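You operate a simulated robot arm through the tools that you are given. There is no shell and no other tool. Be economical: measure what you need, move in short steps, check, and stop when the job is done.

The job below is to be done with a simulated two-armed robot. You get a single attempt, and the scene is never put back.

TASK
Take the lid off the clear jar with a grey band and lay it down on the bed of the tipping cradle. Then take the grey brush and put it on the pane with a grey edge. Then take the purple box and put it on the bed of the tray jig. Then take the folded orange cloth and put it in the black bucket. Then pull the liner drawer open. Keep to this order.

The check looks at the end state, three seconds after you hand in, the way a careful person would. Anything else that was tipped, shoved, dropped, spilled or broken makes it a failure. A push-on lid holds only when it is set on centred and level and pressed home; a screw cap is set on level and turned clockwise until tight. Flat cloth is picked up by pressing the open fingertips on it (5 to 10 N) and closing them slowly along it; thin cloth reads only 2 to 8 mm in the jaws.

THE ROBOT
Two 7-joint arms with two-finger parallel grippers on one trunk, on a base that drives. Base frame: it is fixed to the floor where the robot stands at the start and does not move with it; the origin is under the middle of the robot, x ahead of it, y to its left, z up. Units: m, rad, N and s.
The left shoulder is at the start at [0.05, 0.209, 1.196], the right one opposite. With the tool pointing down near the work surface each hand reaches from about 0.1 to 0.9 m from the robot's upright axis, wherever it stands, measured 20 degrees to its own side. Places, roughly: bed of the tray jig [-0.9, 13.4, 0.8]; black bucket (31x29x26 cm) [-1, 7.5, 1]; clear jar with a grey band (8x8x11 cm) [0.5, 0, 0.9]; folded orange cloth (10x7x4 cm) [-0.9, 5, 0.8]; grey brush (15x7x9 cm) [-6.1, 13.2, 0.8]; liner drawer [-1.6, 13.3, 0.7]; pane with a grey edge (24x20x2 cm) [-1.5, 13.3, 0.9]; purple box (10x10x4 cm) [1.8, 13.1, 0.9]. Payload 4.4 kg a hand.
The tool frame of a hand sits at the grasp point between the pads (the TCP): z along the fingers, y along the line on which they close. The tips reach 0.023 m beyond it. The gripper opens to 0.094 m. The fingers are 0.038 m wide and 0.01 m thick; the gripper's body (0.054 by 0.096 m) begins 0.039 m behind the TCP.
Orientation is told as [roll, pitch, yaw] about the base's x, y, z axes, in that order, counted from this pose: with the fingers straight down and closing along the base's y, the tool's x points along the base's -x, its y along +y and its z along -z.

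THE INTERFACE
- The arms move only by the tool nudge_tool. It takes "left_commands", "right_commands" or both (then of equal length, played together; a hand with none holds still); each is a list of rows, each a list of 6 numbers: the shift along the tool's x, y, z in m, then the turn, a rotation vector about the tool's x, y, z in rad. In form: [[x, y, z, ax, ay, az], ...]. A call has 1 to 10 rows; each row shifts and turns the commanded pose from where the row before left it, along the tool's axes as they then stand. "left_jaw" and "right_jaw" are, for a hand that has rows, the finger opening in m, from 0 to 0.094, set as the call begins (left out, the last holds). A row lasts 0.2 s, in which the tool goes at most 0.05 m and 0.15 rad; a call with a longer step from one row to the next is refused whole, and so is a gripper value outside its range. A pose out of reach is approached as far as the arm can. The call stops where the force on the tool passes 40 N (or 10 N more than at its start, if that is more) or the arm is blocked; 0.2 s more then pass. Each finger travels about 0.108 m/s and halts on what it meets, pressing with about 43 N; the grip force reading is that of the motor and also rises with nothing between the fingers. The clock runs only during rows and for 0.2 s after the last one: add rows that do not move to give the fingers time. It gives the time, the measured TCP pose, the force on the tool (base axes), the opening and the grip force at its end, in the units of the frame above (readings bear some noise), with the torque about the TCP (base axes, N m) and any sound that the robot's microphone picked up, and new pictures: "views" is both (left out), scene, wrist or none (wrist: the cameras of the hands that moved).
- Cameras (640 x 400 px; columns grow to the right, rows downward): "scene" is now at [0.1575, 0.0085, 1.3738]; the picture's right is [0.09, -1.00, 0.00], its down [-0.51, -0.05, -0.86] and it looks along [0.86, 0.08, -0.51] (base axes); focal length 257 px, centre (320, 200). "left" rides on the left gripper at [0.087, -0.016, -0.074] in its tool frame; the picture's right is [0.18, 0.98, 0.00], its down [-0.58, 0.11, -0.81] and it looks along [-0.79, 0.15, 0.59] (tool axes); focal length 243 px, centre (320, 200). "right" rides on the right gripper at [0.086, 0.016, -0.074] in its tool frame; the picture's right is [-0.18, 0.98, 0.00], its down [-0.58, -0.11, -0.81] and it looks along [-0.79, -0.15, 0.59] (tool axes); focal length 243 px, centre (320, 200). There is no depth. A picture from a camera that has moved, and an enlarged one, comes with that camera's place and axes in the base frame and with its lens.
- slide_trunk(by): slides the trunk up (or, below 0, down) by that many m; the arms and the scene camera ride with it, the base frame stays. It gives what a move gives, with no picture.
- steer(legs): drives the robot by 1 to 6 legs, each [ahead, left, turn to the left] in m, m and rad, along the robot's own axes; the way and the turn of a leg run together, so that a leg with both is an arc; at most 1.5 m and 3.142 rad a leg. The arms and the cameras ride along, it lands a little off, and it stops where it bumps. It gives what a move gives, and a new picture of the scene camera.
- head_to(pan, tilt): turns the head with the scene camera to pan (to the left, within 1.396 rad either way) and tilt (down, from -0.506 to 1.204), counted from straight ahead of the robot. It gives what a move gives, and a new picture of the scene camera.
- close_up(camera, box): a new picture of the part [left, top, right, bottom] of that camera's present view, enlarged. The clock stands still meanwhile.
- sign_off(): hands the job in; it is judged then, once.

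Work in short steps. Places have to be worked out from the pictures, the camera data and where the tool is seen: move nearer, look again, correct. Check each grasp and each placing, and mend what went wrong. You have 165 turns and 260 pictures in all, those below and enlarged ones among them. Open the grippers and draw the arms clear of the work before you hand the job in, unless the task says otherwise; then end with one line.

The tools are called after "Emit:" as a command line: name --argument value ..., lists and objects as JSON in quotes. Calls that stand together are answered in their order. nudge_tool: Moves the arms, as the interface text tells. Its arguments: {"type":"object","properties":{"left_commands":{"type":"array","items":{"type":"array","items":{"type":"number"}}},"left_jaw":{"type":"number"},"right_commands":{"type":"array","items":{"type":"array","items":{"type":"number"}}},"right_jaw":{"type":"number"},"views":{"type":"string","enum":["both","scene","wrist","none"]}},"required":[]} The other tools are called the same way: slide_trunk (by) slides the trunk up or down; steer (legs) drives the base; head_to (pan, tilt) turns the head that bears the scene camera; close_up (camera, box) takes an enlarged picture of a part of a camera's view; sign_off () hands the job in.

At the start:

```text
clock: 0.0
left_ee_pos: [0.505, 0.3052, 1.1998]
left_ee_rot: [0.0, 0.0, 0.001]
left_contact_force: [-0.3, -0.2, 0.2]
left_moment: [0.0, 0.0, -0.02]
left_finger_gap: 0.0939
left_grip_force: 0.0
right_ee_pos: [0.5008, -0.1056, 1.2177]
right_ee_rot: [-0.002, 0.0, 0.0]
right_contact_force: [0.1, 0.1, 0.5]
right_moment: [0.01, -0.01, 0.04]
right_finger_gap: 0.094
right_grip_force: 0.0
trunk travel left (down, up): [-0.275, 0.288]
robot x, y, heading: [-0.0008, 0.0011, 0.0]
head pan, tilt: [0.094, 0.534]
```

scene: 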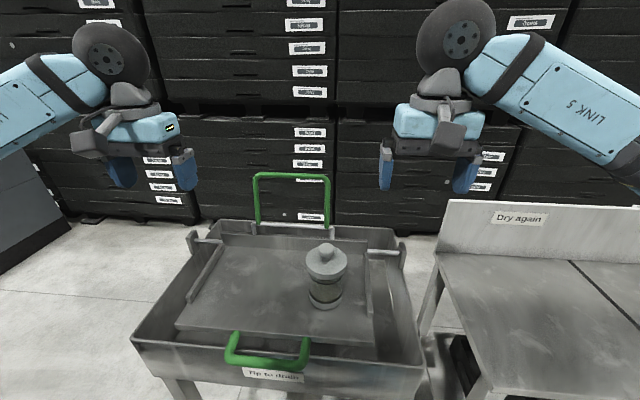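
right: 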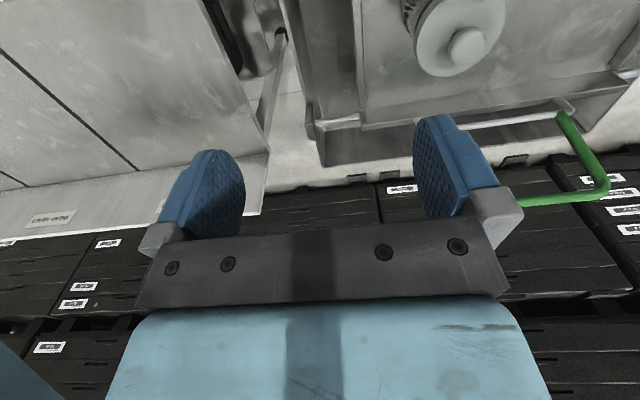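
left: 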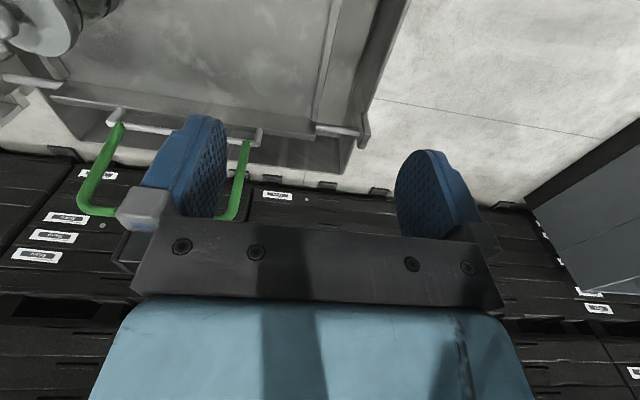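

I begin by looking closely at the jar and its cradle.

Emit:
close_up --camera "scene" --box '[220, 210, 420, 335]'

Emit:
close_up --camera "scene" --box '[120, 160, 440, 400]'

```text
3.20 times, centred on (320, 272) of scene
camera zoom: at [0.1575, 0.0085, 1.3738], right [0.09, -1.0, 0.0], down [-0.51, -0.05, -0.86], along [0.86, 0.08, -0.51], focal length 824 px, centre (320, -32)
```

zoom: 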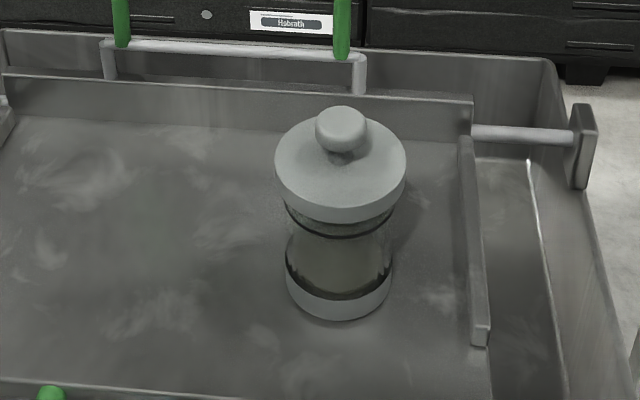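

```text
1.67 times, centred on (280, 280) of scene
camera zoom: at [0.1575, 0.0085, 1.3738], right [0.09, -1.0, 0.0], down [-0.51, -0.05, -0.86], along [0.86, 0.08, -0.51], focal length 429 px, centre (387, 67)
```

zoom: 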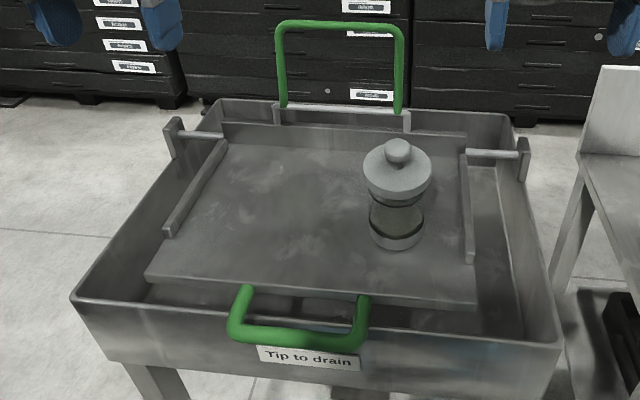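

The two views put the knob at about [0.542, 0.033, 1.035], with the bed near z 0.90. I move the right hand over the knob.

Emit:
nudge_tool --right_commands '[[-0.01, 0.035, 0, 0, 0, 0], [-0.01, 0.035, 0, 0, 0, 0], [-0.01, 0.035, 0, 0, 0, 0], [-0.011, 0.034, 0, 0, 0, 0], [0, 0, 0.03, 0, 0, 0], [0, 0, 0.03, 0, 0, 0], [0, 0, 0.03, 0, 0, 0], [0, 0, 0, 0, 0, 0]]' --right_jaw 0.08

```text
clock: 1.8
left_ee_pos: [0.5046, 0.3051, 1.2006]
left_ee_rot: [0.0, -0.001, -0.001]
left_contact_force: [0.0, -0.3, -0.2]
left_moment: [0.03, 0.01, -0.02]
left_finger_gap: 0.0941
left_grip_force: 0.1
right_ee_pos: [0.5419, 0.0332, 1.126]
right_ee_rot: [0.0, 0.0, 0.0]
right_contact_force: [1.2, -0.2, 0.4]
right_moment: [0.05, 0.03, -0.01]
right_finger_gap: 0.08
right_grip_force: 0.1
trunk travel left (down, up): [-0.275, 0.288]
robot x, y, heading: [-0.0028, 0.0005, 0.001]
head pan, tilt: [0.094, 0.534]
camera scene: at [0.1572, 0.0086, 1.3739], right [0.09, -1.0, 0.0], down [-0.51, -0.05, -0.86], along [0.86, 0.08, -0.51], focal length 257 px, centre (320, 200)
camera right: at [0.4555, 0.049, 1.2016], right [0.18, 0.98, 0.0], down [0.58, -0.11, 0.81], along [0.79, -0.15, -0.59], focal length 243 px, centre (320, 200)
```

scene: 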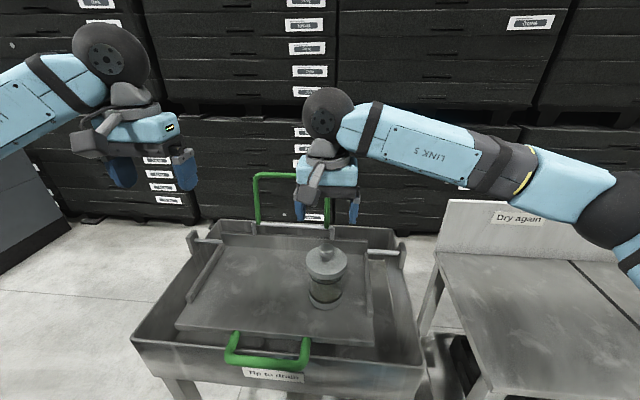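
right: 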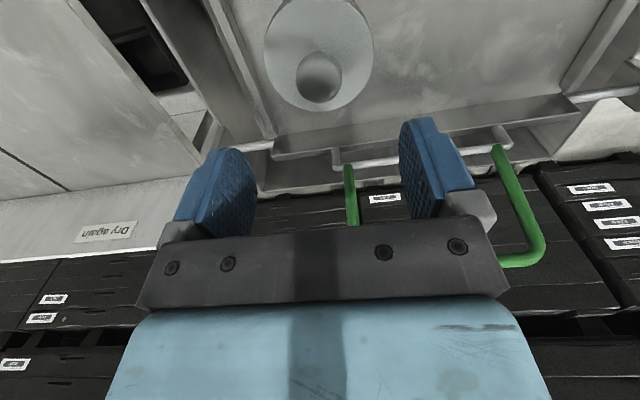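

The knob lies at about [0.539, 0.0325], beneath the jaws. I descend to TCP z 1.047, so the tips stay above the disc.

Emit:
nudge_tool --right_commands '[[0.002, 0, 0.03, 0, 0, 0], [0, 0, 0.03, 0, 0, 0], [0, 0, 0.019, 0, 0, 0], [0, 0, 0, 0, 0, 0]]'

Emit:
close_up --camera "scene" --box '[260, 180, 400, 320]'

```text
clock: 2.8
left_ee_pos: [0.5054, 0.3048, 1.2005]
left_ee_rot: [0.0, 0.001, -0.001]
left_contact_force: [-0.1, 0.1, 0.5]
left_moment: [-0.01, -0.05, -0.02]
left_finger_gap: 0.0942
left_grip_force: 0.0
right_ee_pos: [0.5402, 0.0327, 1.0476]
right_ee_rot: [0.001, 0.0, 0.0]
right_contact_force: [-0.2, 0.8, -0.5]
right_moment: [0.0, -0.03, -0.01]
right_finger_gap: 0.0798
right_grip_force: 0.1
trunk travel left (down, up): [-0.275, 0.288]
robot x, y, heading: [-0.0044, 0.0005, 0.001]
head pan, tilt: [0.094, 0.534]
camera scene: at [0.1573, 0.0085, 1.3739], right [0.09, -1.0, 0.0], down [-0.51, -0.05, -0.86], along [0.86, 0.08, -0.51], focal length 257 px, centre (320, 200)
camera right: at [0.4545, 0.0492, 1.1232], right [0.18, 0.98, 0.0], down [0.58, -0.11, 0.81], along [0.79, -0.15, -0.59], focal length 243 px, centre (320, 200)
```

scene: 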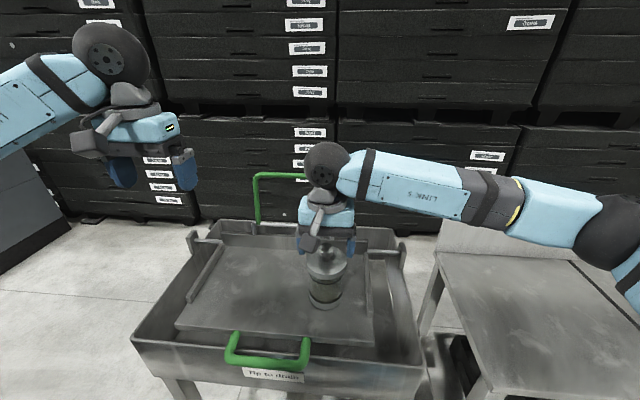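
right: 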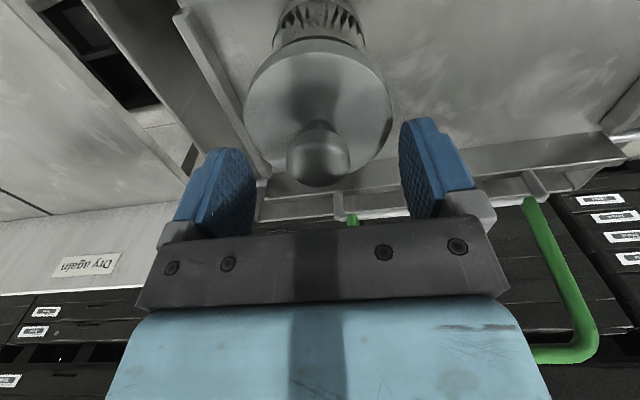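

```text
2.86 times, centred on (330, 250) of scene
camera zoom: at [0.1573, 0.0085, 1.3739], right [0.09, -1.0, 0.0], down [-0.51, -0.05, -0.86], along [0.86, 0.08, -0.51], focal length 736 px, centre (291, 57)
```

zoom: 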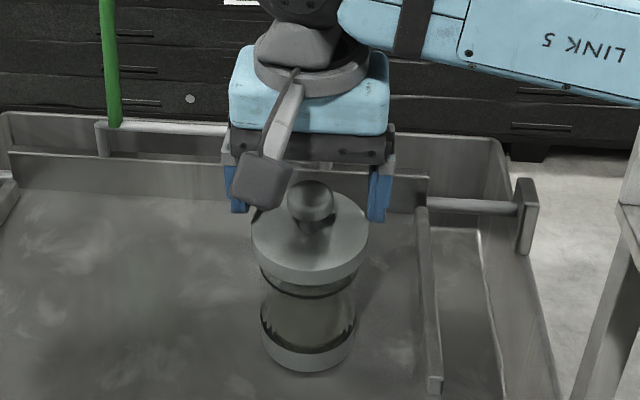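

The knob centre reads about z 1.03, with the disc top near 1.005. I lower another 14 mm so the pads meet the knob's equator, then close.

Emit:
nudge_tool --right_commands '[[0, 0, 0.007, 0, 0, 0], [0, 0, 0.007, 0, 0, 0], [0, 0, 0, 0, 0, 0]]' --right_jaw 0.06 --views "none"

Emit:
nudge_tool --right_commands '[[0, 0, 0, 0, 0, 0], [0, 0, 0, 0, 0, 0], [0, 0, 0, 0, 0, 0]]' --right_jaw 0.0

```text
clock: 3.6
left_ee_pos: [0.5043, 0.3049, 1.2005]
left_ee_rot: [0.0, 0.0, 0.001]
left_contact_force: [0.3, 0.6, -0.7]
left_moment: [-0.01, -0.04, -0.01]
left_finger_gap: 0.0936
left_grip_force: 0.0
right_ee_pos: [0.5415, 0.0314, 1.0358]
right_ee_rot: [0.0, 0.0, -0.003]
right_contact_force: [-0.1, -0.5, 0.5]
right_moment: [-0.01, 0.04, 0.02]
right_finger_gap: 0.06
right_grip_force: 0.1
trunk travel left (down, up): [-0.275, 0.288]
robot x, y, heading: [-0.0032, -0.0007, -0.004]
head pan, tilt: [0.094, 0.534]
```

```text
clock: 4.4
left_ee_pos: [0.5048, 0.3051, 1.2004]
left_ee_rot: [0.001, 0.0, 0.0]
left_contact_force: [0.3, 1.0, -0.5]
left_moment: [0.01, 0.02, 0.02]
left_finger_gap: 0.0941
left_grip_force: 0.1
right_ee_pos: [0.5392, 0.0312, 1.0345]
right_ee_rot: [0.001, 0.001, -0.001]
right_contact_force: [-0.1, -1.0, -0.1]
right_moment: [0.01, -0.03, 0.0]
right_finger_gap: 0.0292
right_grip_force: 43.4
trunk travel left (down, up): [-0.275, 0.288]
robot x, y, heading: [0.0007, -0.0004, -0.001]
head pan, tilt: [0.094, 0.534]
heard: snap
camera scene: at [0.1575, 0.0085, 1.3738], right [0.09, -1.0, 0.0], down [-0.51, -0.05, -0.86], along [0.86, 0.08, -0.51], focal length 257 px, centre (320, 200)
camera right: at [0.4538, 0.0488, 1.1095], right [0.18, 0.98, 0.0], down [0.58, -0.11, 0.81], along [0.79, -0.15, -0.59], focal length 243 px, centre (320, 200)
```

scene: 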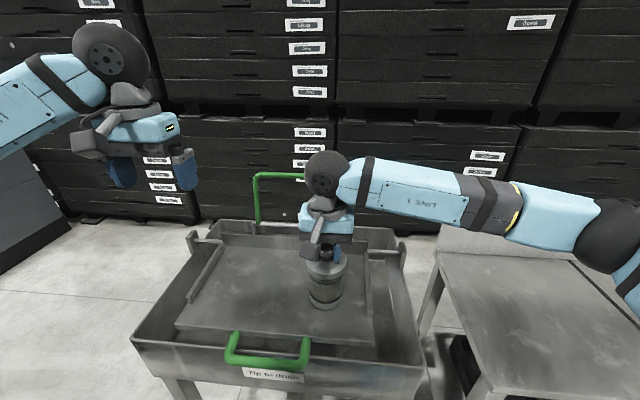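
right: 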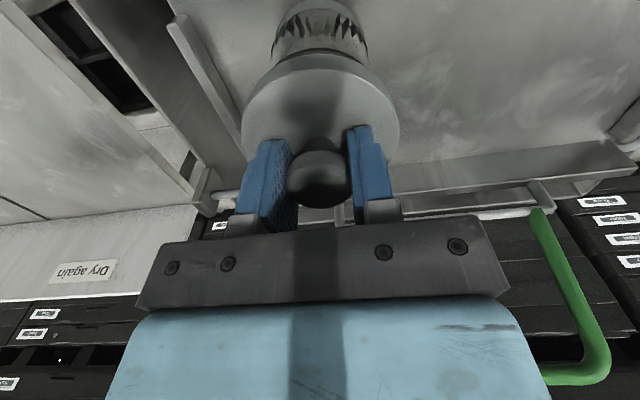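

The knob is held at 29 mm, with a snap heard, possibly the lid seating. I lift in small steps and watch the force.

Emit:
nudge_tool --right_commands '[[0, 0, -0.002, 0, 0, 0], [0, 0, -0.002, 0, 0, 0], [0, 0, -0.002, 0, 0, 0], [0, 0, 0, 0, 0, 0]]'

Emit:
close_up --camera "scene" --box '[260, 220, 400, 320]'

```text
clock: 5.4
left_ee_pos: [0.505, 0.3054, 1.1992]
left_ee_rot: [-0.001, 0.0, 0.001]
left_contact_force: [-0.6, 0.8, -0.4]
left_moment: [0.0, 0.01, 0.01]
left_finger_gap: 0.0939
left_grip_force: 0.0
right_ee_pos: [0.5402, 0.0325, 1.0398]
right_ee_rot: [0.001, 0.0, 0.0]
right_contact_force: [0.3, -0.3, -1.3]
right_moment: [-0.01, -0.01, -0.01]
right_finger_gap: 0.0291
right_grip_force: 43.2
trunk travel left (down, up): [-0.275, 0.288]
robot x, y, heading: [0.0007, -0.0038, 0.0]
head pan, tilt: [0.094, 0.534]
camera scene: at [0.1575, 0.0085, 1.3738], right [0.09, -1.0, 0.0], down [-0.51, -0.05, -0.86], along [0.86, 0.08, -0.51], focal length 257 px, centre (320, 200)
camera right: at [0.4535, 0.0493, 1.1157], right [0.18, 0.98, 0.0], down [0.58, -0.11, 0.81], along [0.79, -0.15, -0.59], focal length 243 px, centre (320, 200)
```

scene: 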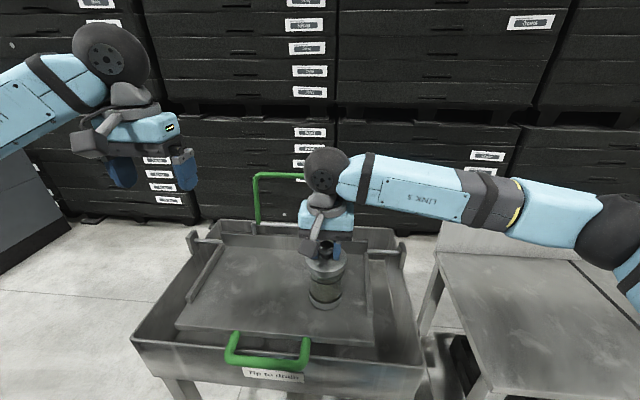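
right: 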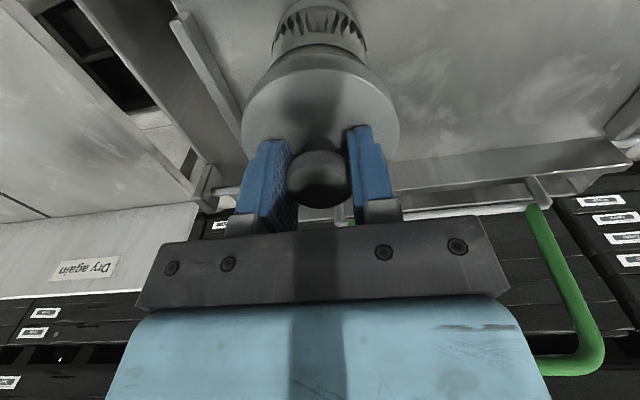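

```text
4.00 times, centred on (330, 270) of scene
camera zoom: at [0.1575, 0.0085, 1.3738], right [0.09, -1.0, 0.0], down [-0.51, -0.05, -0.86], along [0.86, 0.08, -0.51], focal length 1030 px, centre (280, -80)
```

zoom: 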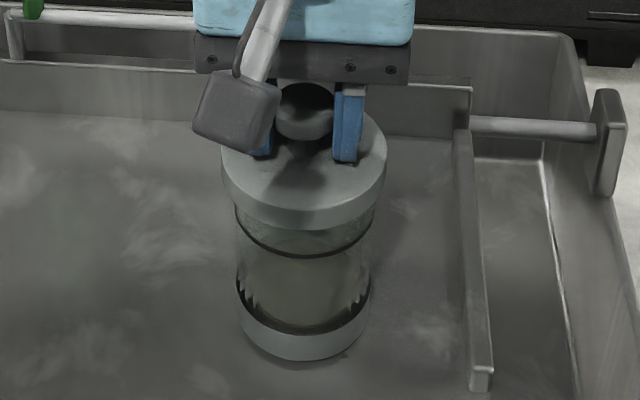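

The force reads only 1.3 N, so I lift another 20 mm to see whether the jar stays behind.

Emit:
nudge_tool --right_commands '[[0, 0, -0.006, 0, 0, 0], [0, 0, -0.007, 0, 0, 0], [0, 0, -0.007, 0, 0, 0], [0, 0, 0, 0, 0, 0]]' --views "wrist"

Emit:
close_up --camera "scene" --box '[260, 220, 400, 320]'

```text
clock: 6.4
left_ee_pos: [0.505, 0.3046, 1.2]
left_ee_rot: [-0.001, 0.0, 0.001]
left_contact_force: [0.1, 0.4, -0.5]
left_moment: [-0.02, 0.03, 0.05]
left_finger_gap: 0.0936
left_grip_force: 0.0
right_ee_pos: [0.5389, 0.033, 1.0628]
right_ee_rot: [-0.001, 0.001, 0.001]
right_contact_force: [0.4, -0.8, -0.3]
right_moment: [-0.01, 0.02, -0.04]
right_finger_gap: 0.0295
right_grip_force: 43.3
trunk travel left (down, up): [-0.275, 0.288]
robot x, y, heading: [0.0014, 0.0038, 0.001]
head pan, tilt: [0.094, 0.534]
camera right: at [0.4535, 0.0487, 1.1368], right [0.18, 0.98, 0.0], down [0.58, -0.11, 0.81], along [0.79, -0.15, -0.59], focal length 243 px, centre (320, 200)
```

right: 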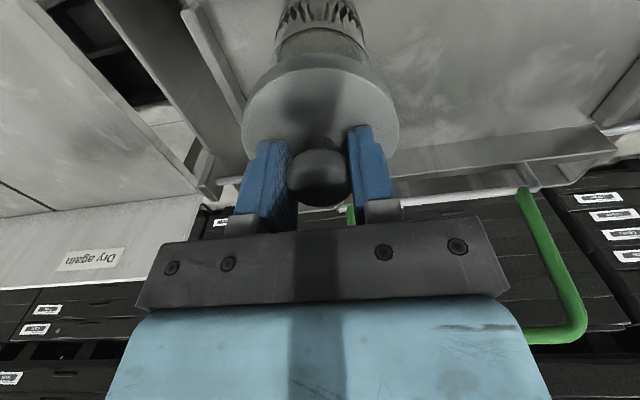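

```text
4.00 times, centred on (330, 270) of scene
camera zoom: at [0.1576, 0.0085, 1.3738], right [0.09, -1.0, 0.0], down [-0.51, -0.05, -0.86], along [0.86, 0.08, -0.51], focal length 1030 px, centre (280, -80)
```

zoom: 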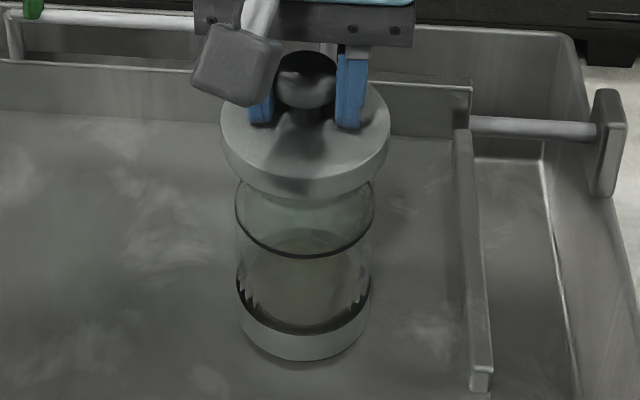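

The lid is off and the jar stayed. I raise it clear, carry it to about [0.54, 0.175] on the free part of the bed, and shift the left hand aside.

Emit:
nudge_tool --right_commands '[[0, 0, -0.03, 0, 0, 0], [0, 0, -0.03, 0, 0, 0], [0, 0.03, -0.005, 0, 0, 0], [0, 0.04, 0, 0, 0, 0], [0, 0.04, 0, 0, 0, 0], [0, 0.032, 0, 0, 0, 0], [0, 0, 0, 0, 0, 0]]' --left_commands '[[0, 0.04, 0, 0, 0, 0], [0, 0.04, 0, 0, 0, 0], [0, 0.04, 0, 0, 0, 0], [0, 0, 0, 0, 0, 0], [0, 0, 0, 0, 0, 0], [0, 0, 0, 0, 0, 0], [0, 0, 0, 0, 0, 0]]'

```text
clock: 8.0
left_ee_pos: [0.5065, 0.4232, 1.2]
left_ee_rot: [0.001, 0.001, -0.001]
left_contact_force: [0.1, 0.2, 0.1]
left_moment: [-0.02, 0.02, -0.01]
left_finger_gap: 0.0941
left_grip_force: 0.1
right_ee_pos: [0.5403, 0.1738, 1.128]
right_ee_rot: [0.0, 0.0, -0.001]
right_contact_force: [0.2, -0.5, -0.1]
right_moment: [-0.02, 0.01, 0.0]
right_finger_gap: 0.0295
right_grip_force: 42.3
trunk travel left (down, up): [-0.275, 0.288]
robot x, y, heading: [0.0009, 0.0007, 0.0]
head pan, tilt: [0.094, 0.534]
camera scene: at [0.1576, 0.0074, 1.3739], right [0.09, -1.0, 0.0], down [-0.51, -0.05, -0.86], along [0.86, 0.08, -0.51], focal length 257 px, centre (320, 200)
camera right: at [0.4539, 0.1909, 1.2024], right [0.18, 0.98, 0.0], down [0.58, -0.11, 0.81], along [0.79, -0.15, -0.59], focal length 243 px, centre (320, 200)
camera left: at [0.4203, 0.4055, 1.2739], right [-0.18, 0.98, 0.0], down [0.58, 0.11, 0.81], along [0.79, 0.15, -0.59], focal length 243 px, centre (320, 200)
```

scene: 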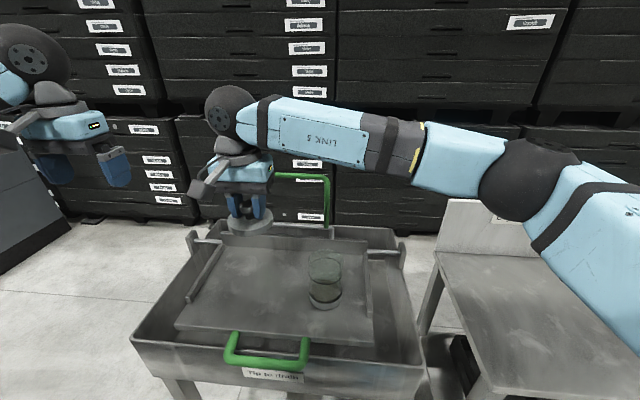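
right: 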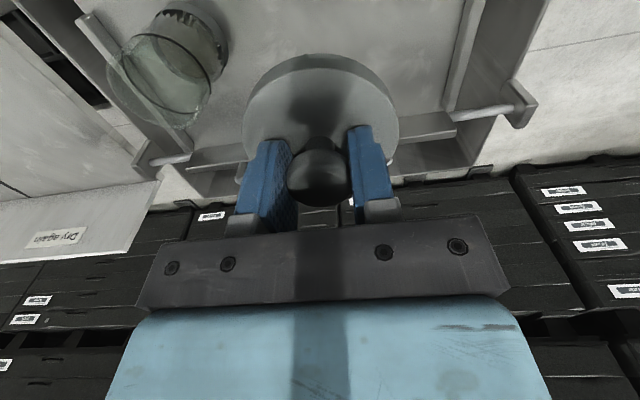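
left: 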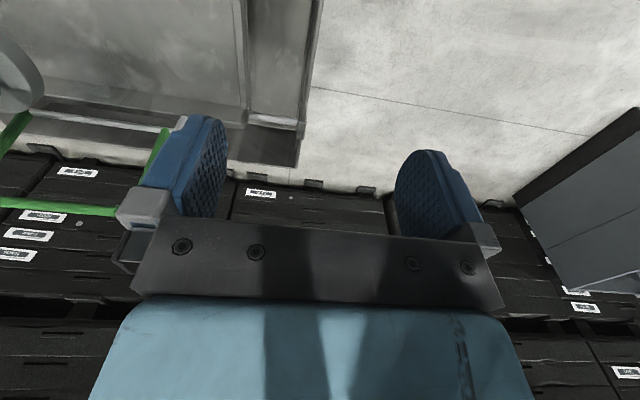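

The lid hangs over free bed. I descend to z ≈0.965, then will creep down until contact.

Emit:
nudge_tool --right_commands '[[0, 0, 0.04, 0, 0, 0], [0, 0, 0.04, 0, 0, 0], [0, 0, 0.04, 0, 0, 0], [0, 0, 0.03, 0, 0, 0], [0, 0, 0.01, 0, 0, 0], [0, 0, 0, 0, 0, 0]]' --views "scene"

Emit:
close_up --camera "scene" --box '[180, 220, 380, 345]'

```text
clock: 9.4
left_ee_pos: [0.5067, 0.4239, 1.1991]
left_ee_rot: [0.002, 0.001, 0.0]
left_contact_force: [-0.1, -0.5, 0.4]
left_moment: [-0.01, -0.06, 0.01]
left_finger_gap: 0.094
left_grip_force: 0.1
right_ee_pos: [0.5398, 0.1764, 0.9648]
right_ee_rot: [0.001, 0.001, 0.001]
right_contact_force: [0.7, 0.8, 0.3]
right_moment: [0.0, 0.02, -0.01]
right_finger_gap: 0.0295
right_grip_force: 43.3
trunk travel left (down, up): [-0.275, 0.288]
robot x, y, heading: [-0.0012, 0.0016, -0.001]
head pan, tilt: [0.094, 0.534]
camera scene: at [0.1575, 0.0085, 1.3738], right [0.09, -1.0, 0.0], down [-0.51, -0.05, -0.86], along [0.86, 0.08, -0.51], focal length 257 px, centre (320, 200)
```

scene: 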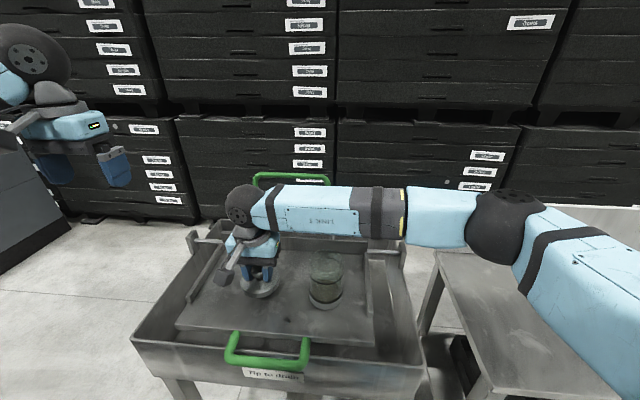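

```text
3.20 times, centred on (280, 282) of scene
camera zoom: at [0.1575, 0.0085, 1.3738], right [0.09, -1.0, 0.0], down [-0.51, -0.05, -0.86], along [0.86, 0.08, -0.51], focal length 824 px, centre (448, -64)
```

zoom: 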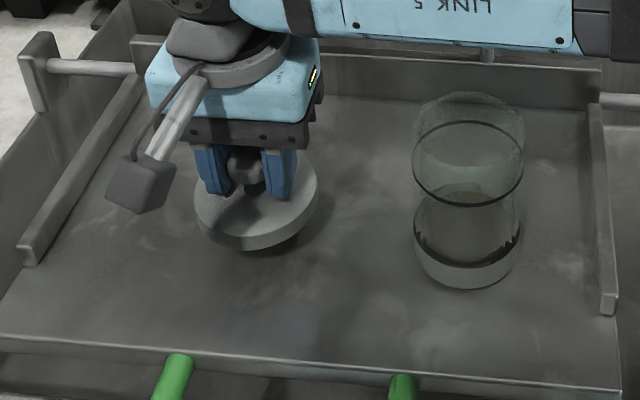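

About 2-3 cm remain by its shadow. I creep 12 mm and read the force.

Emit:
nudge_tool --right_commands '[[0, 0, 0.003, 0, 0, 0], [0, 0, 0.003, 0, 0, 0], [0, 0, 0.003, 0, 0, 0], [0, 0, 0.003, 0, 0, 0], [0, 0, 0, 0, 0, 0]]' --views "none"

Emit:
close_up --camera "scene" --box '[210, 250, 310, 312]'

```text
clock: 10.6
left_ee_pos: [0.5067, 0.4245, 1.1998]
left_ee_rot: [0.0, -0.001, 0.0]
left_contact_force: [0.6, 0.0, 0.1]
left_moment: [0.01, -0.02, 0.0]
left_finger_gap: 0.0937
left_grip_force: 0.0
right_ee_pos: [0.5397, 0.1755, 0.9543]
right_ee_rot: [-0.001, 0.001, -0.001]
right_contact_force: [-0.6, 0.3, -0.7]
right_moment: [0.0, 0.02, 0.02]
right_finger_gap: 0.0295
right_grip_force: 42.8
trunk travel left (down, up): [-0.275, 0.288]
robot x, y, heading: [-0.0031, -0.0005, -0.002]
head pan, tilt: [0.094, 0.534]
```

```text
6.40 times, centred on (260, 281) of scene
camera zoom: at [0.1575, 0.0085, 1.3738], right [0.09, -1.0, 0.0], down [-0.51, -0.05, -0.86], along [0.86, 0.08, -0.51], focal length 1648 px, centre (704, -318)
```

zoom: 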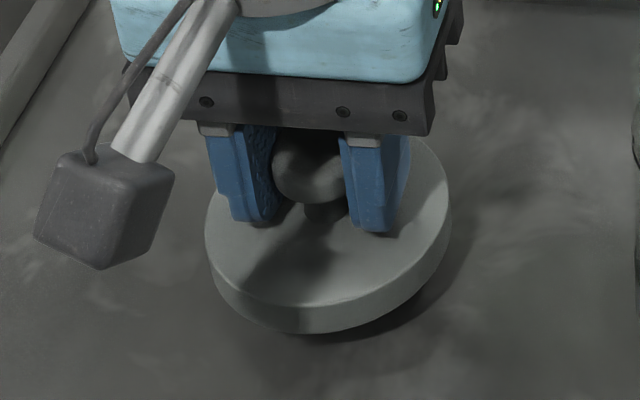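

Still floating, though close. I creep another 8 mm.

Emit:
nudge_tool --right_commands '[[0, 0, 0.002, 0, 0, 0], [0, 0, 0.002, 0, 0, 0], [0, 0, 0.002, 0, 0, 0], [0, 0, 0.002, 0, 0, 0], [0, 0, 0, 0, 0, 0]]' --views "none"

Emit:
close_up --camera "scene" --box '[210, 250, 310, 312]'

```text
clock: 11.8
left_ee_pos: [0.5078, 0.4232, 1.1995]
left_ee_rot: [0.0, 0.0, 0.002]
left_contact_force: [0.8, 0.1, -0.1]
left_moment: [0.02, -0.03, -0.02]
left_finger_gap: 0.094
left_grip_force: 0.1
right_ee_pos: [0.5397, 0.1749, 0.9458]
right_ee_rot: [0.0, 0.001, 0.001]
right_contact_force: [-0.4, -0.2, -0.7]
right_moment: [0.01, 0.02, 0.0]
right_finger_gap: 0.0293
right_grip_force: 43.2
trunk travel left (down, up): [-0.275, 0.288]
robot x, y, heading: [0.0013, 0.0003, -0.0]
head pan, tilt: [0.094, 0.534]
```

```text
6.40 times, centred on (260, 281) of scene
camera zoom: at [0.1575, 0.0085, 1.3738], right [0.09, -1.0, 0.0], down [-0.51, -0.05, -0.86], along [0.86, 0.08, -0.51], focal length 1648 px, centre (704, -318)
```

zoom: 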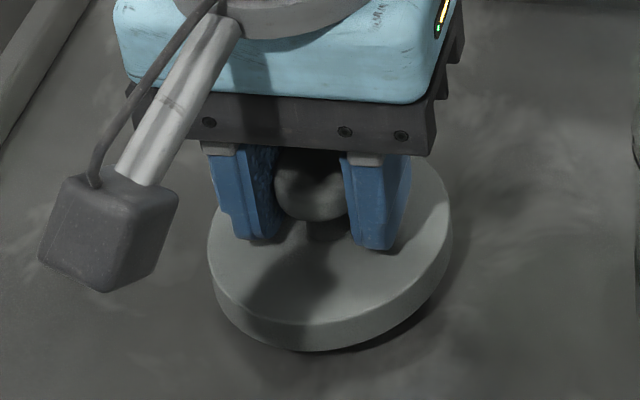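

Emit:
nudge_tool --right_commands '[[0, 0, 0.002, 0, 0, 0], [0, 0, 0.002, 0, 0, 0], [0, 0, 0.002, 0, 0, 0], [0, 0, 0, 0, 0, 0]]' --views "none"

Emit:
close_up --camera "scene" --box '[210, 250, 310, 312]'

```text
clock: 12.8
left_ee_pos: [0.5073, 0.4226, 1.2]
left_ee_rot: [0.0, 0.001, 0.0]
left_contact_force: [2.0, 0.1, 0.0]
left_moment: [-0.02, -0.02, 0.01]
left_finger_gap: 0.0939
left_grip_force: 0.1
right_ee_pos: [0.538, 0.1751, 0.9397]
right_ee_rot: [0.001, 0.001, 0.0]
right_contact_force: [0.6, -0.3, 0.1]
right_moment: [0.0, -0.03, -0.02]
right_finger_gap: 0.0297
right_grip_force: 43.1
trunk travel left (down, up): [-0.275, 0.288]
robot x, y, heading: [-0.0027, 0.0022, -0.002]
head pan, tilt: [0.094, 0.534]
```

```text
6.40 times, centred on (260, 281) of scene
camera zoom: at [0.1575, 0.0085, 1.3738], right [0.09, -1.0, 0.0], down [-0.51, -0.05, -0.86], along [0.86, 0.08, -0.51], focal length 1648 px, centre (704, -318)
```

zoom: 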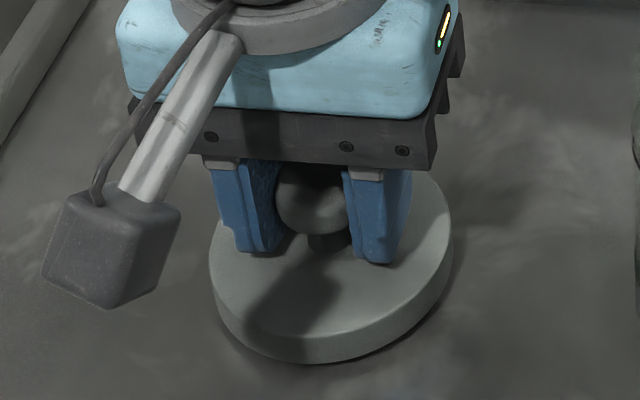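

The shadow has nearly closed with no contact force yet. A few more millimetres.

Emit:
nudge_tool --right_commands '[[0, 0, 0.0015, 0, 0, 0], [0, 0, 0.0015, 0, 0, 0], [0, 0, 0, 0, 0, 0]]' --views "none"

Emit:
close_up --camera "scene" --box '[210, 250, 310, 312]'

```text
clock: 13.6
left_ee_pos: [0.5068, 0.4241, 1.2005]
left_ee_rot: [0.001, 0.001, -0.001]
left_contact_force: [-1.1, 0.0, -0.2]
left_moment: [-0.04, 0.03, 0.01]
left_finger_gap: 0.0938
left_grip_force: 0.1
right_ee_pos: [0.5378, 0.1747, 0.9382]
right_ee_rot: [0.0, 0.0, 0.0]
right_contact_force: [-1.1, 0.0, 0.1]
right_moment: [0.0, 0.03, -0.02]
right_finger_gap: 0.0296
right_grip_force: 42.8
trunk travel left (down, up): [-0.275, 0.288]
robot x, y, heading: [-0.0004, 0.0054, 0.001]
head pan, tilt: [0.094, 0.534]
```

```text
6.40 times, centred on (260, 281) of scene
camera zoom: at [0.1575, 0.0085, 1.3738], right [0.09, -1.0, 0.0], down [-0.51, -0.05, -0.86], along [0.86, 0.08, -0.51], focal length 1648 px, centre (704, -318)
```

zoom: 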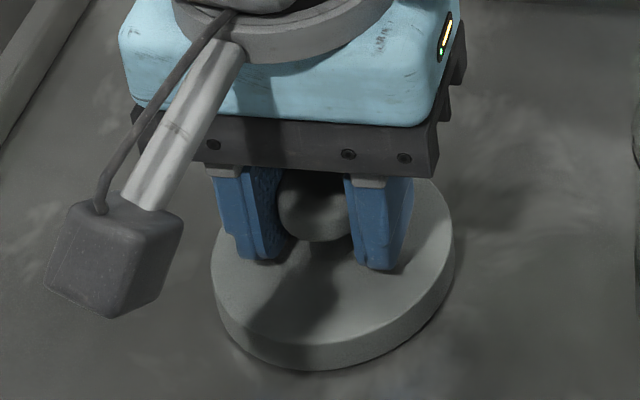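

Emit:
nudge_tool --right_commands '[[0, 0, 0.0015, 0, 0, 0], [0, 0, 0.0015, 0, 0, 0], [0, 0, 0, 0, 0, 0]]' --views "none"

Emit:
close_up --camera "scene" --box '[210, 250, 310, 312]'

```text
clock: 14.4
left_ee_pos: [0.5064, 0.4224, 1.1998]
left_ee_rot: [0.0, -0.004, -0.001]
left_contact_force: [0.3, -0.3, -0.5]
left_moment: [0.01, 0.02, -0.02]
left_finger_gap: 0.094
left_grip_force: 0.1
right_ee_pos: [0.5384, 0.1747, 0.9349]
right_ee_rot: [-0.001, -0.002, 0.002]
right_contact_force: [1.7, 0.6, 7.5]
right_moment: [-0.06, 0.08, -0.03]
right_finger_gap: 0.0295
right_grip_force: 43.4
trunk travel left (down, up): [-0.275, 0.288]
robot x, y, heading: [0.0012, 0.0021, 0.002]
head pan, tilt: [0.094, 0.534]
```

```text
6.40 times, centred on (260, 281) of scene
camera zoom: at [0.1571, 0.0082, 1.374], right [0.09, -1.0, 0.0], down [-0.51, -0.05, -0.86], along [0.86, 0.08, -0.51], focal length 1648 px, centre (704, -318)
```

zoom: 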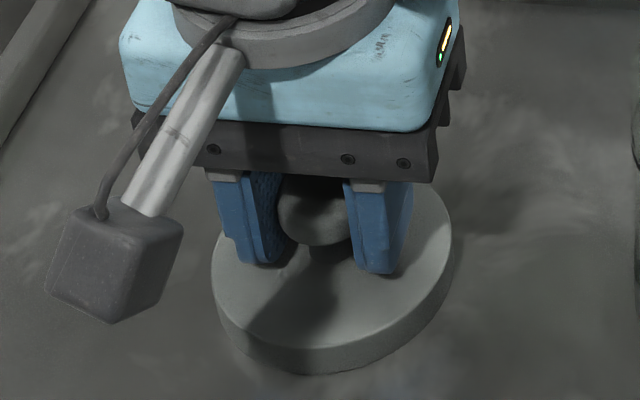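

Contact at 7.5 N: the lid is on the bed. I open the jaws and rise straight up.

Emit:
nudge_tool --right_commands '[[0, 0, 0, 0, 0, 0], [0, 0, 0, 0, 0, 0], [0, 0, -0.03, 0, 0, 0], [0, 0, -0.05, 0, 0, 0], [0, 0, -0.05, 0, 0, 0], [0, 0, -0.05, 0, 0, 0], [0, 0, -0.05, 0, 0, 0], [0, -0.05, -0.03, 0, 0, 0], [0, -0.05, 0, 0, 0, 0], [0, -0.05, 0, 0, 0, 0]]' --right_jaw 0.06 --views "scene"

```text
refused: row 8 steps farther than a row can; nothing moved
```

Emit:
nudge_tool --right_commands '[[0, 0, 0, 0, 0, 0], [0, 0, 0, 0, 0, 0], [0, 0, -0.03, 0, 0, 0], [0, 0, -0.05, 0, 0, 0], [0, 0, -0.05, 0, 0, 0], [0, 0, -0.05, 0, 0, 0], [0, 0, -0.05, 0, 0, 0], [0, -0.05, 0, 0, 0, 0], [0, -0.05, 0, 0, 0, 0], [0, -0.05, 0, 0, 0, 0]]' --right_jaw 0.06 --views "scene"

Emit:
close_up --camera "scene" --box '[120, 220, 440, 400]'

```text
clock: 16.6
left_ee_pos: [0.5063, 0.4212, 1.2]
left_ee_rot: [0.003, -0.002, -0.002]
left_contact_force: [-0.6, -0.2, 0.5]
left_moment: [0.04, 0.0, 0.0]
left_finger_gap: 0.094
left_grip_force: 0.2
right_ee_pos: [0.5412, 0.0228, 1.1662]
right_ee_rot: [0.001, 0.0, 0.0]
right_contact_force: [0.0, -0.2, -0.8]
right_moment: [0.03, 0.0, 0.01]
right_finger_gap: 0.0597
right_grip_force: 0.1
trunk travel left (down, up): [-0.275, 0.288]
robot x, y, heading: [-0.0028, -0.0004, 0.005]
head pan, tilt: [0.094, 0.534]
camera scene: at [0.1576, 0.006, 1.3739], right [0.09, -1.0, 0.0], down [-0.51, -0.05, -0.86], along [0.86, 0.08, -0.51], focal length 257 px, centre (320, 200)
```

scene: 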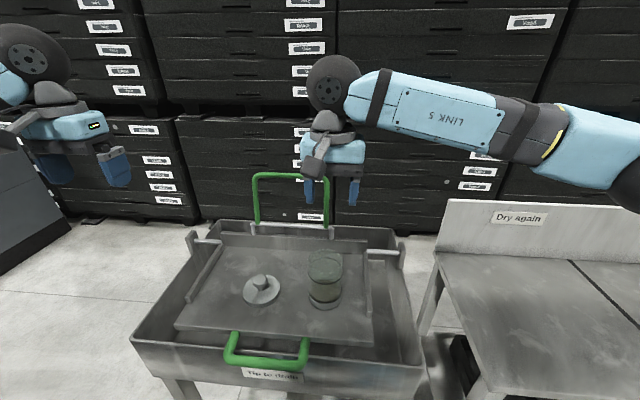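

```text
2.00 times, centred on (280, 310) of scene
camera zoom: at [0.1576, 0.006, 1.3739], right [0.09, -1.0, 0.0], down [-0.51, -0.05, -0.86], along [0.86, 0.08, -0.51], focal length 515 px, centre (400, -20)
```

zoom: 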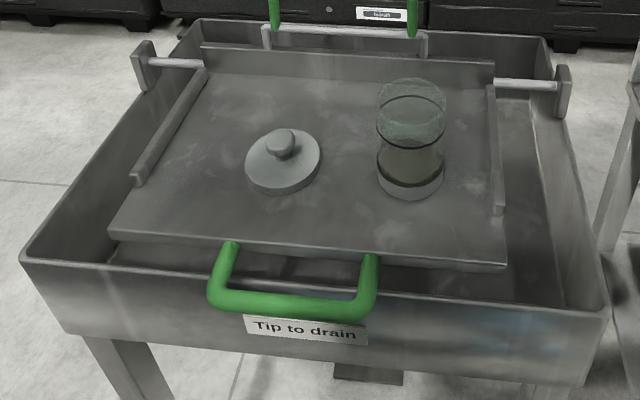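

The lid lies level on the bed and the jar stands undisturbed. For driving, I draw both hands in.

Emit:
nudge_tool --right_commands '[[0, 0, -0.04, 0, 0, 0], [0.02, -0.04, 0, 0, 0, 0], [0.02, -0.04, 0, 0, 0, 0], [0.03, -0.03, 0, 0, 0, 0], [0.03, -0.03, 0, 0, 0, 0], [0.03, -0.03, 0, 0, 0, 0], [0.03, -0.03, 0, 0, 0, 0], [0.03, -0.02, -0.01, 0, 0, 0], [0, 0, 0, 0, 0, 0]]' --left_commands '[[0, 0, -0.04, 0, 0, 0], [0.02, -0.02, 0, 0, 0, 0], [0.02, -0.02, 0, 0, 0, 0], [0.02, -0.03, 0, 0, 0, 0], [0.03, -0.03, 0, 0, 0, 0], [0.03, -0.03, 0, 0, 0, 0], [0.03, -0.03, 0, 0, 0, 0], [0, -0.01, 0, 0, 0, 0], [0, 0, 0, 0, 0, 0]]' --right_jaw 0.02 --left_jaw 0.02 --views "none"

Emit:
steer --legs '[[-0.4, 0, 0]]'

Emit:
head_to --pan 1.39 --tilt 0.25

```text
clock: 18.6
left_ee_pos: [0.3549, 0.2546, 1.2398]
left_ee_rot: [0.002, -0.001, -0.001]
left_contact_force: [0.5, 0.9, -0.4]
left_moment: [0.04, 0.01, 0.04]
left_finger_gap: 0.0202
left_grip_force: 0.0
right_ee_pos: [0.3479, -0.1953, 1.2135]
right_ee_rot: [0.0, 0.0, 0.0]
right_contact_force: [0.0, -0.5, -0.1]
right_moment: [-0.07, 0.01, -0.02]
right_finger_gap: 0.0201
right_grip_force: 0.0
trunk travel left (down, up): [-0.275, 0.288]
robot x, y, heading: [-0.0019, -0.0005, -0.001]
head pan, tilt: [0.094, 0.534]
```

```text
clock: 21.1
left_ee_pos: [-0.0501, 0.2533, 1.2414]
left_ee_rot: [-0.001, 0.002, -0.008]
left_contact_force: [-0.1, 0.4, -0.1]
left_moment: [-0.04, -0.04, -0.02]
left_finger_gap: 0.02
left_grip_force: 0.1
right_ee_pos: [-0.0598, -0.1964, 1.214]
right_ee_rot: [0.0, -0.001, -0.007]
right_contact_force: [0.6, -0.4, -0.4]
right_moment: [-0.01, -0.02, 0.0]
right_finger_gap: 0.0199
right_grip_force: 0.0
trunk travel left (down, up): [-0.275, 0.288]
robot x, y, heading: [-0.4044, 0.0043, -0.006]
head pan, tilt: [0.094, 0.534]
camera scene: at [-0.2487, 0.0088, 1.3739], right [0.09, -1.0, 0.0], down [-0.51, -0.04, -0.86], along [0.86, 0.07, -0.51], focal length 257 px, centre (320, 200)
```

scene: 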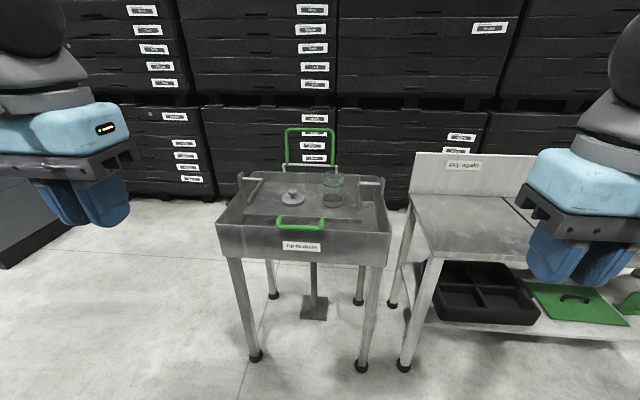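

```text
clock: 22.6
left_ee_pos: [-0.0503, 0.255, 1.2411]
left_ee_rot: [0.001, -0.001, -0.006]
left_contact_force: [0.1, -0.4, -0.1]
left_moment: [0.01, 0.01, 0.0]
left_finger_gap: 0.02
left_grip_force: 0.0
right_ee_pos: [-0.0595, -0.1972, 1.2151]
right_ee_rot: [0.001, 0.0, -0.008]
right_contact_force: [-0.8, -0.3, 0.1]
right_moment: [-0.03, 0.01, 0.0]
right_finger_gap: 0.02
right_grip_force: 0.1
trunk travel left (down, up): [-0.275, 0.288]
robot x, y, heading: [-0.4045, 0.0034, -0.007]
head pan, tilt: [1.389, 0.25]
camera scene: at [-0.3207, 0.0926, 1.4002], right [0.98, -0.19, 0.0], down [-0.05, -0.24, -0.97], along [0.18, 0.95, -0.25], focal length 257 px, centre (320, 200)
```

scene: 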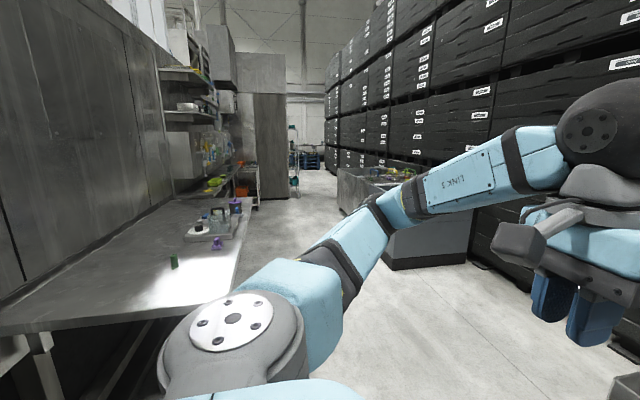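

An aisle runs along +y, with benches to its left. I turn the robot left 90° and look ahead.

Emit:
steer --legs '[[0, 0, 1.571]]'

Emit:
head_to --pan 0 --tilt 0.2

Emit:
close_up --camera "scene" --box '[160, 80, 480, 280]'

```text
clock: 26.8
left_ee_pos: [-0.6354, 0.3661, 1.2435]
left_ee_rot: [0.01, -0.007, 1.523]
left_contact_force: [1.6, -0.2, -0.8]
left_moment: [0.01, 0.01, 0.02]
left_finger_gap: 0.02
left_grip_force: 0.1
right_ee_pos: [-0.1943, 0.3537, 1.2101]
right_ee_rot: [0.01, 0.003, 1.555]
right_contact_force: [-0.7, -0.2, 0.1]
right_moment: [0.03, -0.02, -0.02]
right_finger_gap: 0.0204
right_grip_force: 0.0
trunk travel left (down, up): [-0.275, 0.288]
robot x, y, heading: [-0.4022, 0.0058, 1.558]
head pan, tilt: [1.389, 0.25]
stopped in leg 1: the robot was blocked; the commanded pose is now the measured one
camera scene: at [-0.4842, 0.0963, 1.4001], right [0.19, 0.98, -0.01], down [0.23, -0.05, -0.97], along [-0.95, 0.19, -0.24], focal length 257 px, centre (320, 200)
```

scene: 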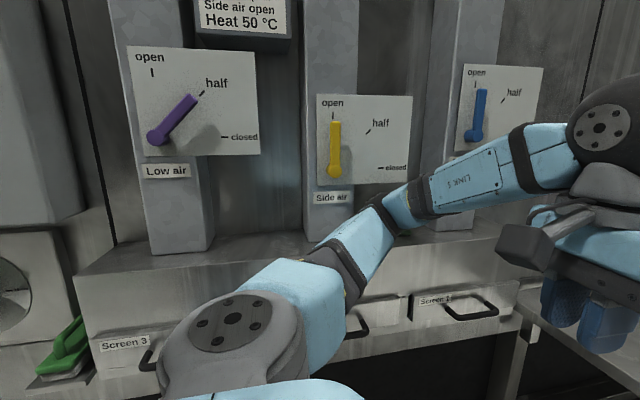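

```text
clock: 28.4
left_ee_pos: [-0.6348, 0.3663, 1.2437]
left_ee_rot: [0.01, 0.0, 1.53]
left_contact_force: [0.2, 0.4, -0.5]
left_moment: [-0.01, 0.02, -0.01]
left_finger_gap: 0.0199
left_grip_force: 0.0
right_ee_pos: [-0.1957, 0.3578, 1.2094]
right_ee_rot: [0.011, 0.009, 1.558]
right_contact_force: [-0.6, -0.1, -0.1]
right_moment: [0.05, -0.01, -0.01]
right_finger_gap: 0.02
right_grip_force: 0.0
trunk travel left (down, up): [-0.275, 0.288]
robot x, y, heading: [-0.4045, 0.002, 1.568]
head pan, tilt: [0.0, 0.201]
camera scene: at [-0.3904, 0.1746, 1.4034], right [1.0, -0.01, -0.01], down [-0.01, -0.21, -0.98], along [0.01, 0.98, -0.21], focal length 257 px, centre (320, 200)
```

scene: 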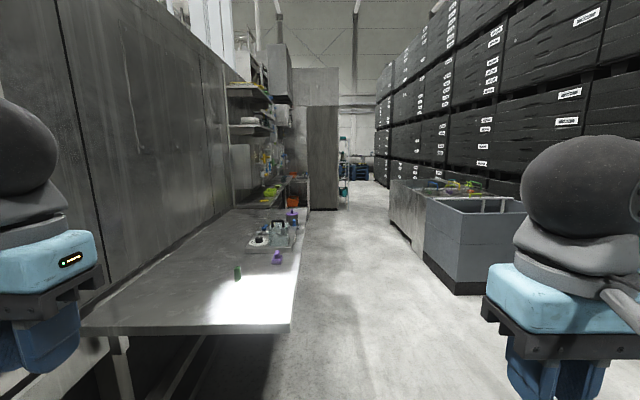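

```text
2.00 times, centred on (320, 180) of scene
camera zoom: at [-0.3904, 0.1746, 1.4034], right [1.0, -0.01, -0.01], down [-0.01, -0.21, -0.98], along [0.01, 0.98, -0.21], focal length 515 px, centre (320, 240)
```

zoom: 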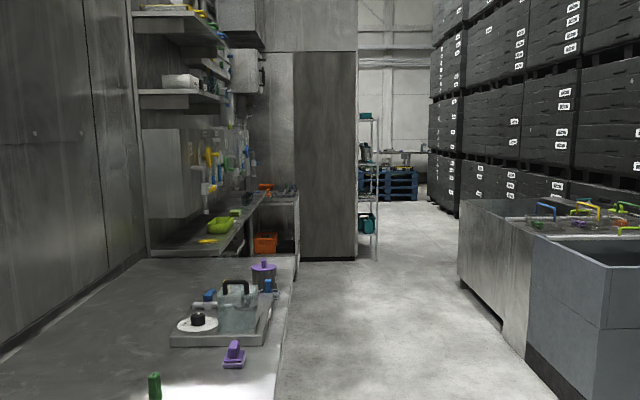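

The turn stopped a hair short, blocked, so something touched. Before moving I look left toward the panel side.

Emit:
head_to --pan 1.39 --tilt 0.6

Emit:
head_to --pan -1.2 --tilt 0.6

```text
clock: 29.9
left_ee_pos: [-0.6351, 0.3684, 1.2425]
left_ee_rot: [0.011, 0.001, 1.529]
left_contact_force: [0.4, 0.3, 0.2]
left_moment: [0.01, 0.0, 0.0]
left_finger_gap: 0.0201
left_grip_force: 0.1
right_ee_pos: [-0.1964, 0.3575, 1.2085]
right_ee_rot: [0.011, 0.007, 1.56]
right_contact_force: [0.3, -0.4, 0.2]
right_moment: [-0.01, 0.02, 0.0]
right_finger_gap: 0.0201
right_grip_force: 0.1
trunk travel left (down, up): [-0.275, 0.288]
robot x, y, heading: [-0.406, 0.0049, 1.56]
head pan, tilt: [1.389, 0.6]
camera scene: at [-0.4785, 0.0983, 1.3682], right [0.19, 0.98, -0.01], down [0.55, -0.11, -0.83], along [-0.82, 0.15, -0.56], focal length 257 px, centre (320, 200)
```

scene: 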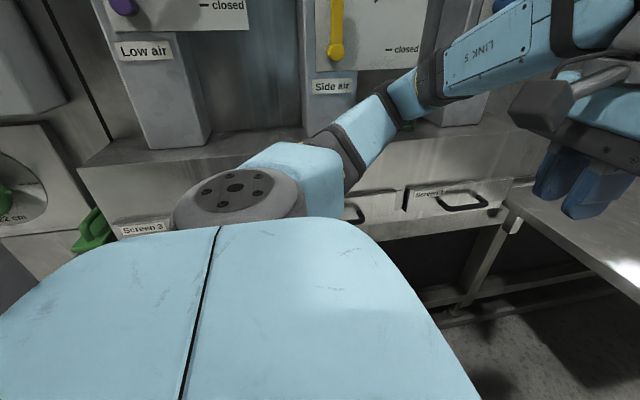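

```text
clock: 32.2
left_ee_pos: [-0.6348, 0.3678, 1.2425]
left_ee_rot: [0.009, -0.001, 1.529]
left_contact_force: [-0.1, -0.1, -0.5]
left_moment: [-0.01, 0.02, 0.0]
left_finger_gap: 0.0202
left_grip_force: 0.0
right_ee_pos: [-0.195, 0.3579, 1.2086]
right_ee_rot: [0.01, 0.008, 1.561]
right_contact_force: [0.1, -0.4, 0.2]
right_moment: [0.03, 0.05, 0.02]
right_finger_gap: 0.02
right_grip_force: 0.1
trunk travel left (down, up): [-0.275, 0.288]
robot x, y, heading: [-0.4045, 0.0053, 1.56]
head pan, tilt: [-1.201, 0.6]
camera scene: at [-0.3091, 0.1125, 1.3662], right [0.35, -0.94, 0.0], down [-0.54, -0.21, -0.82], along [0.77, 0.29, -0.58], focal length 257 px, centre (320, 200)
```

scene: 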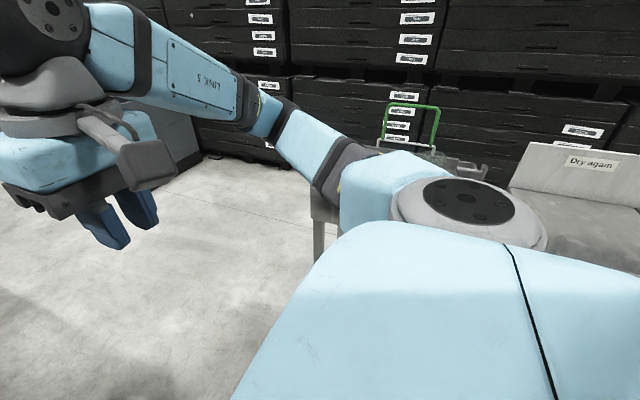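

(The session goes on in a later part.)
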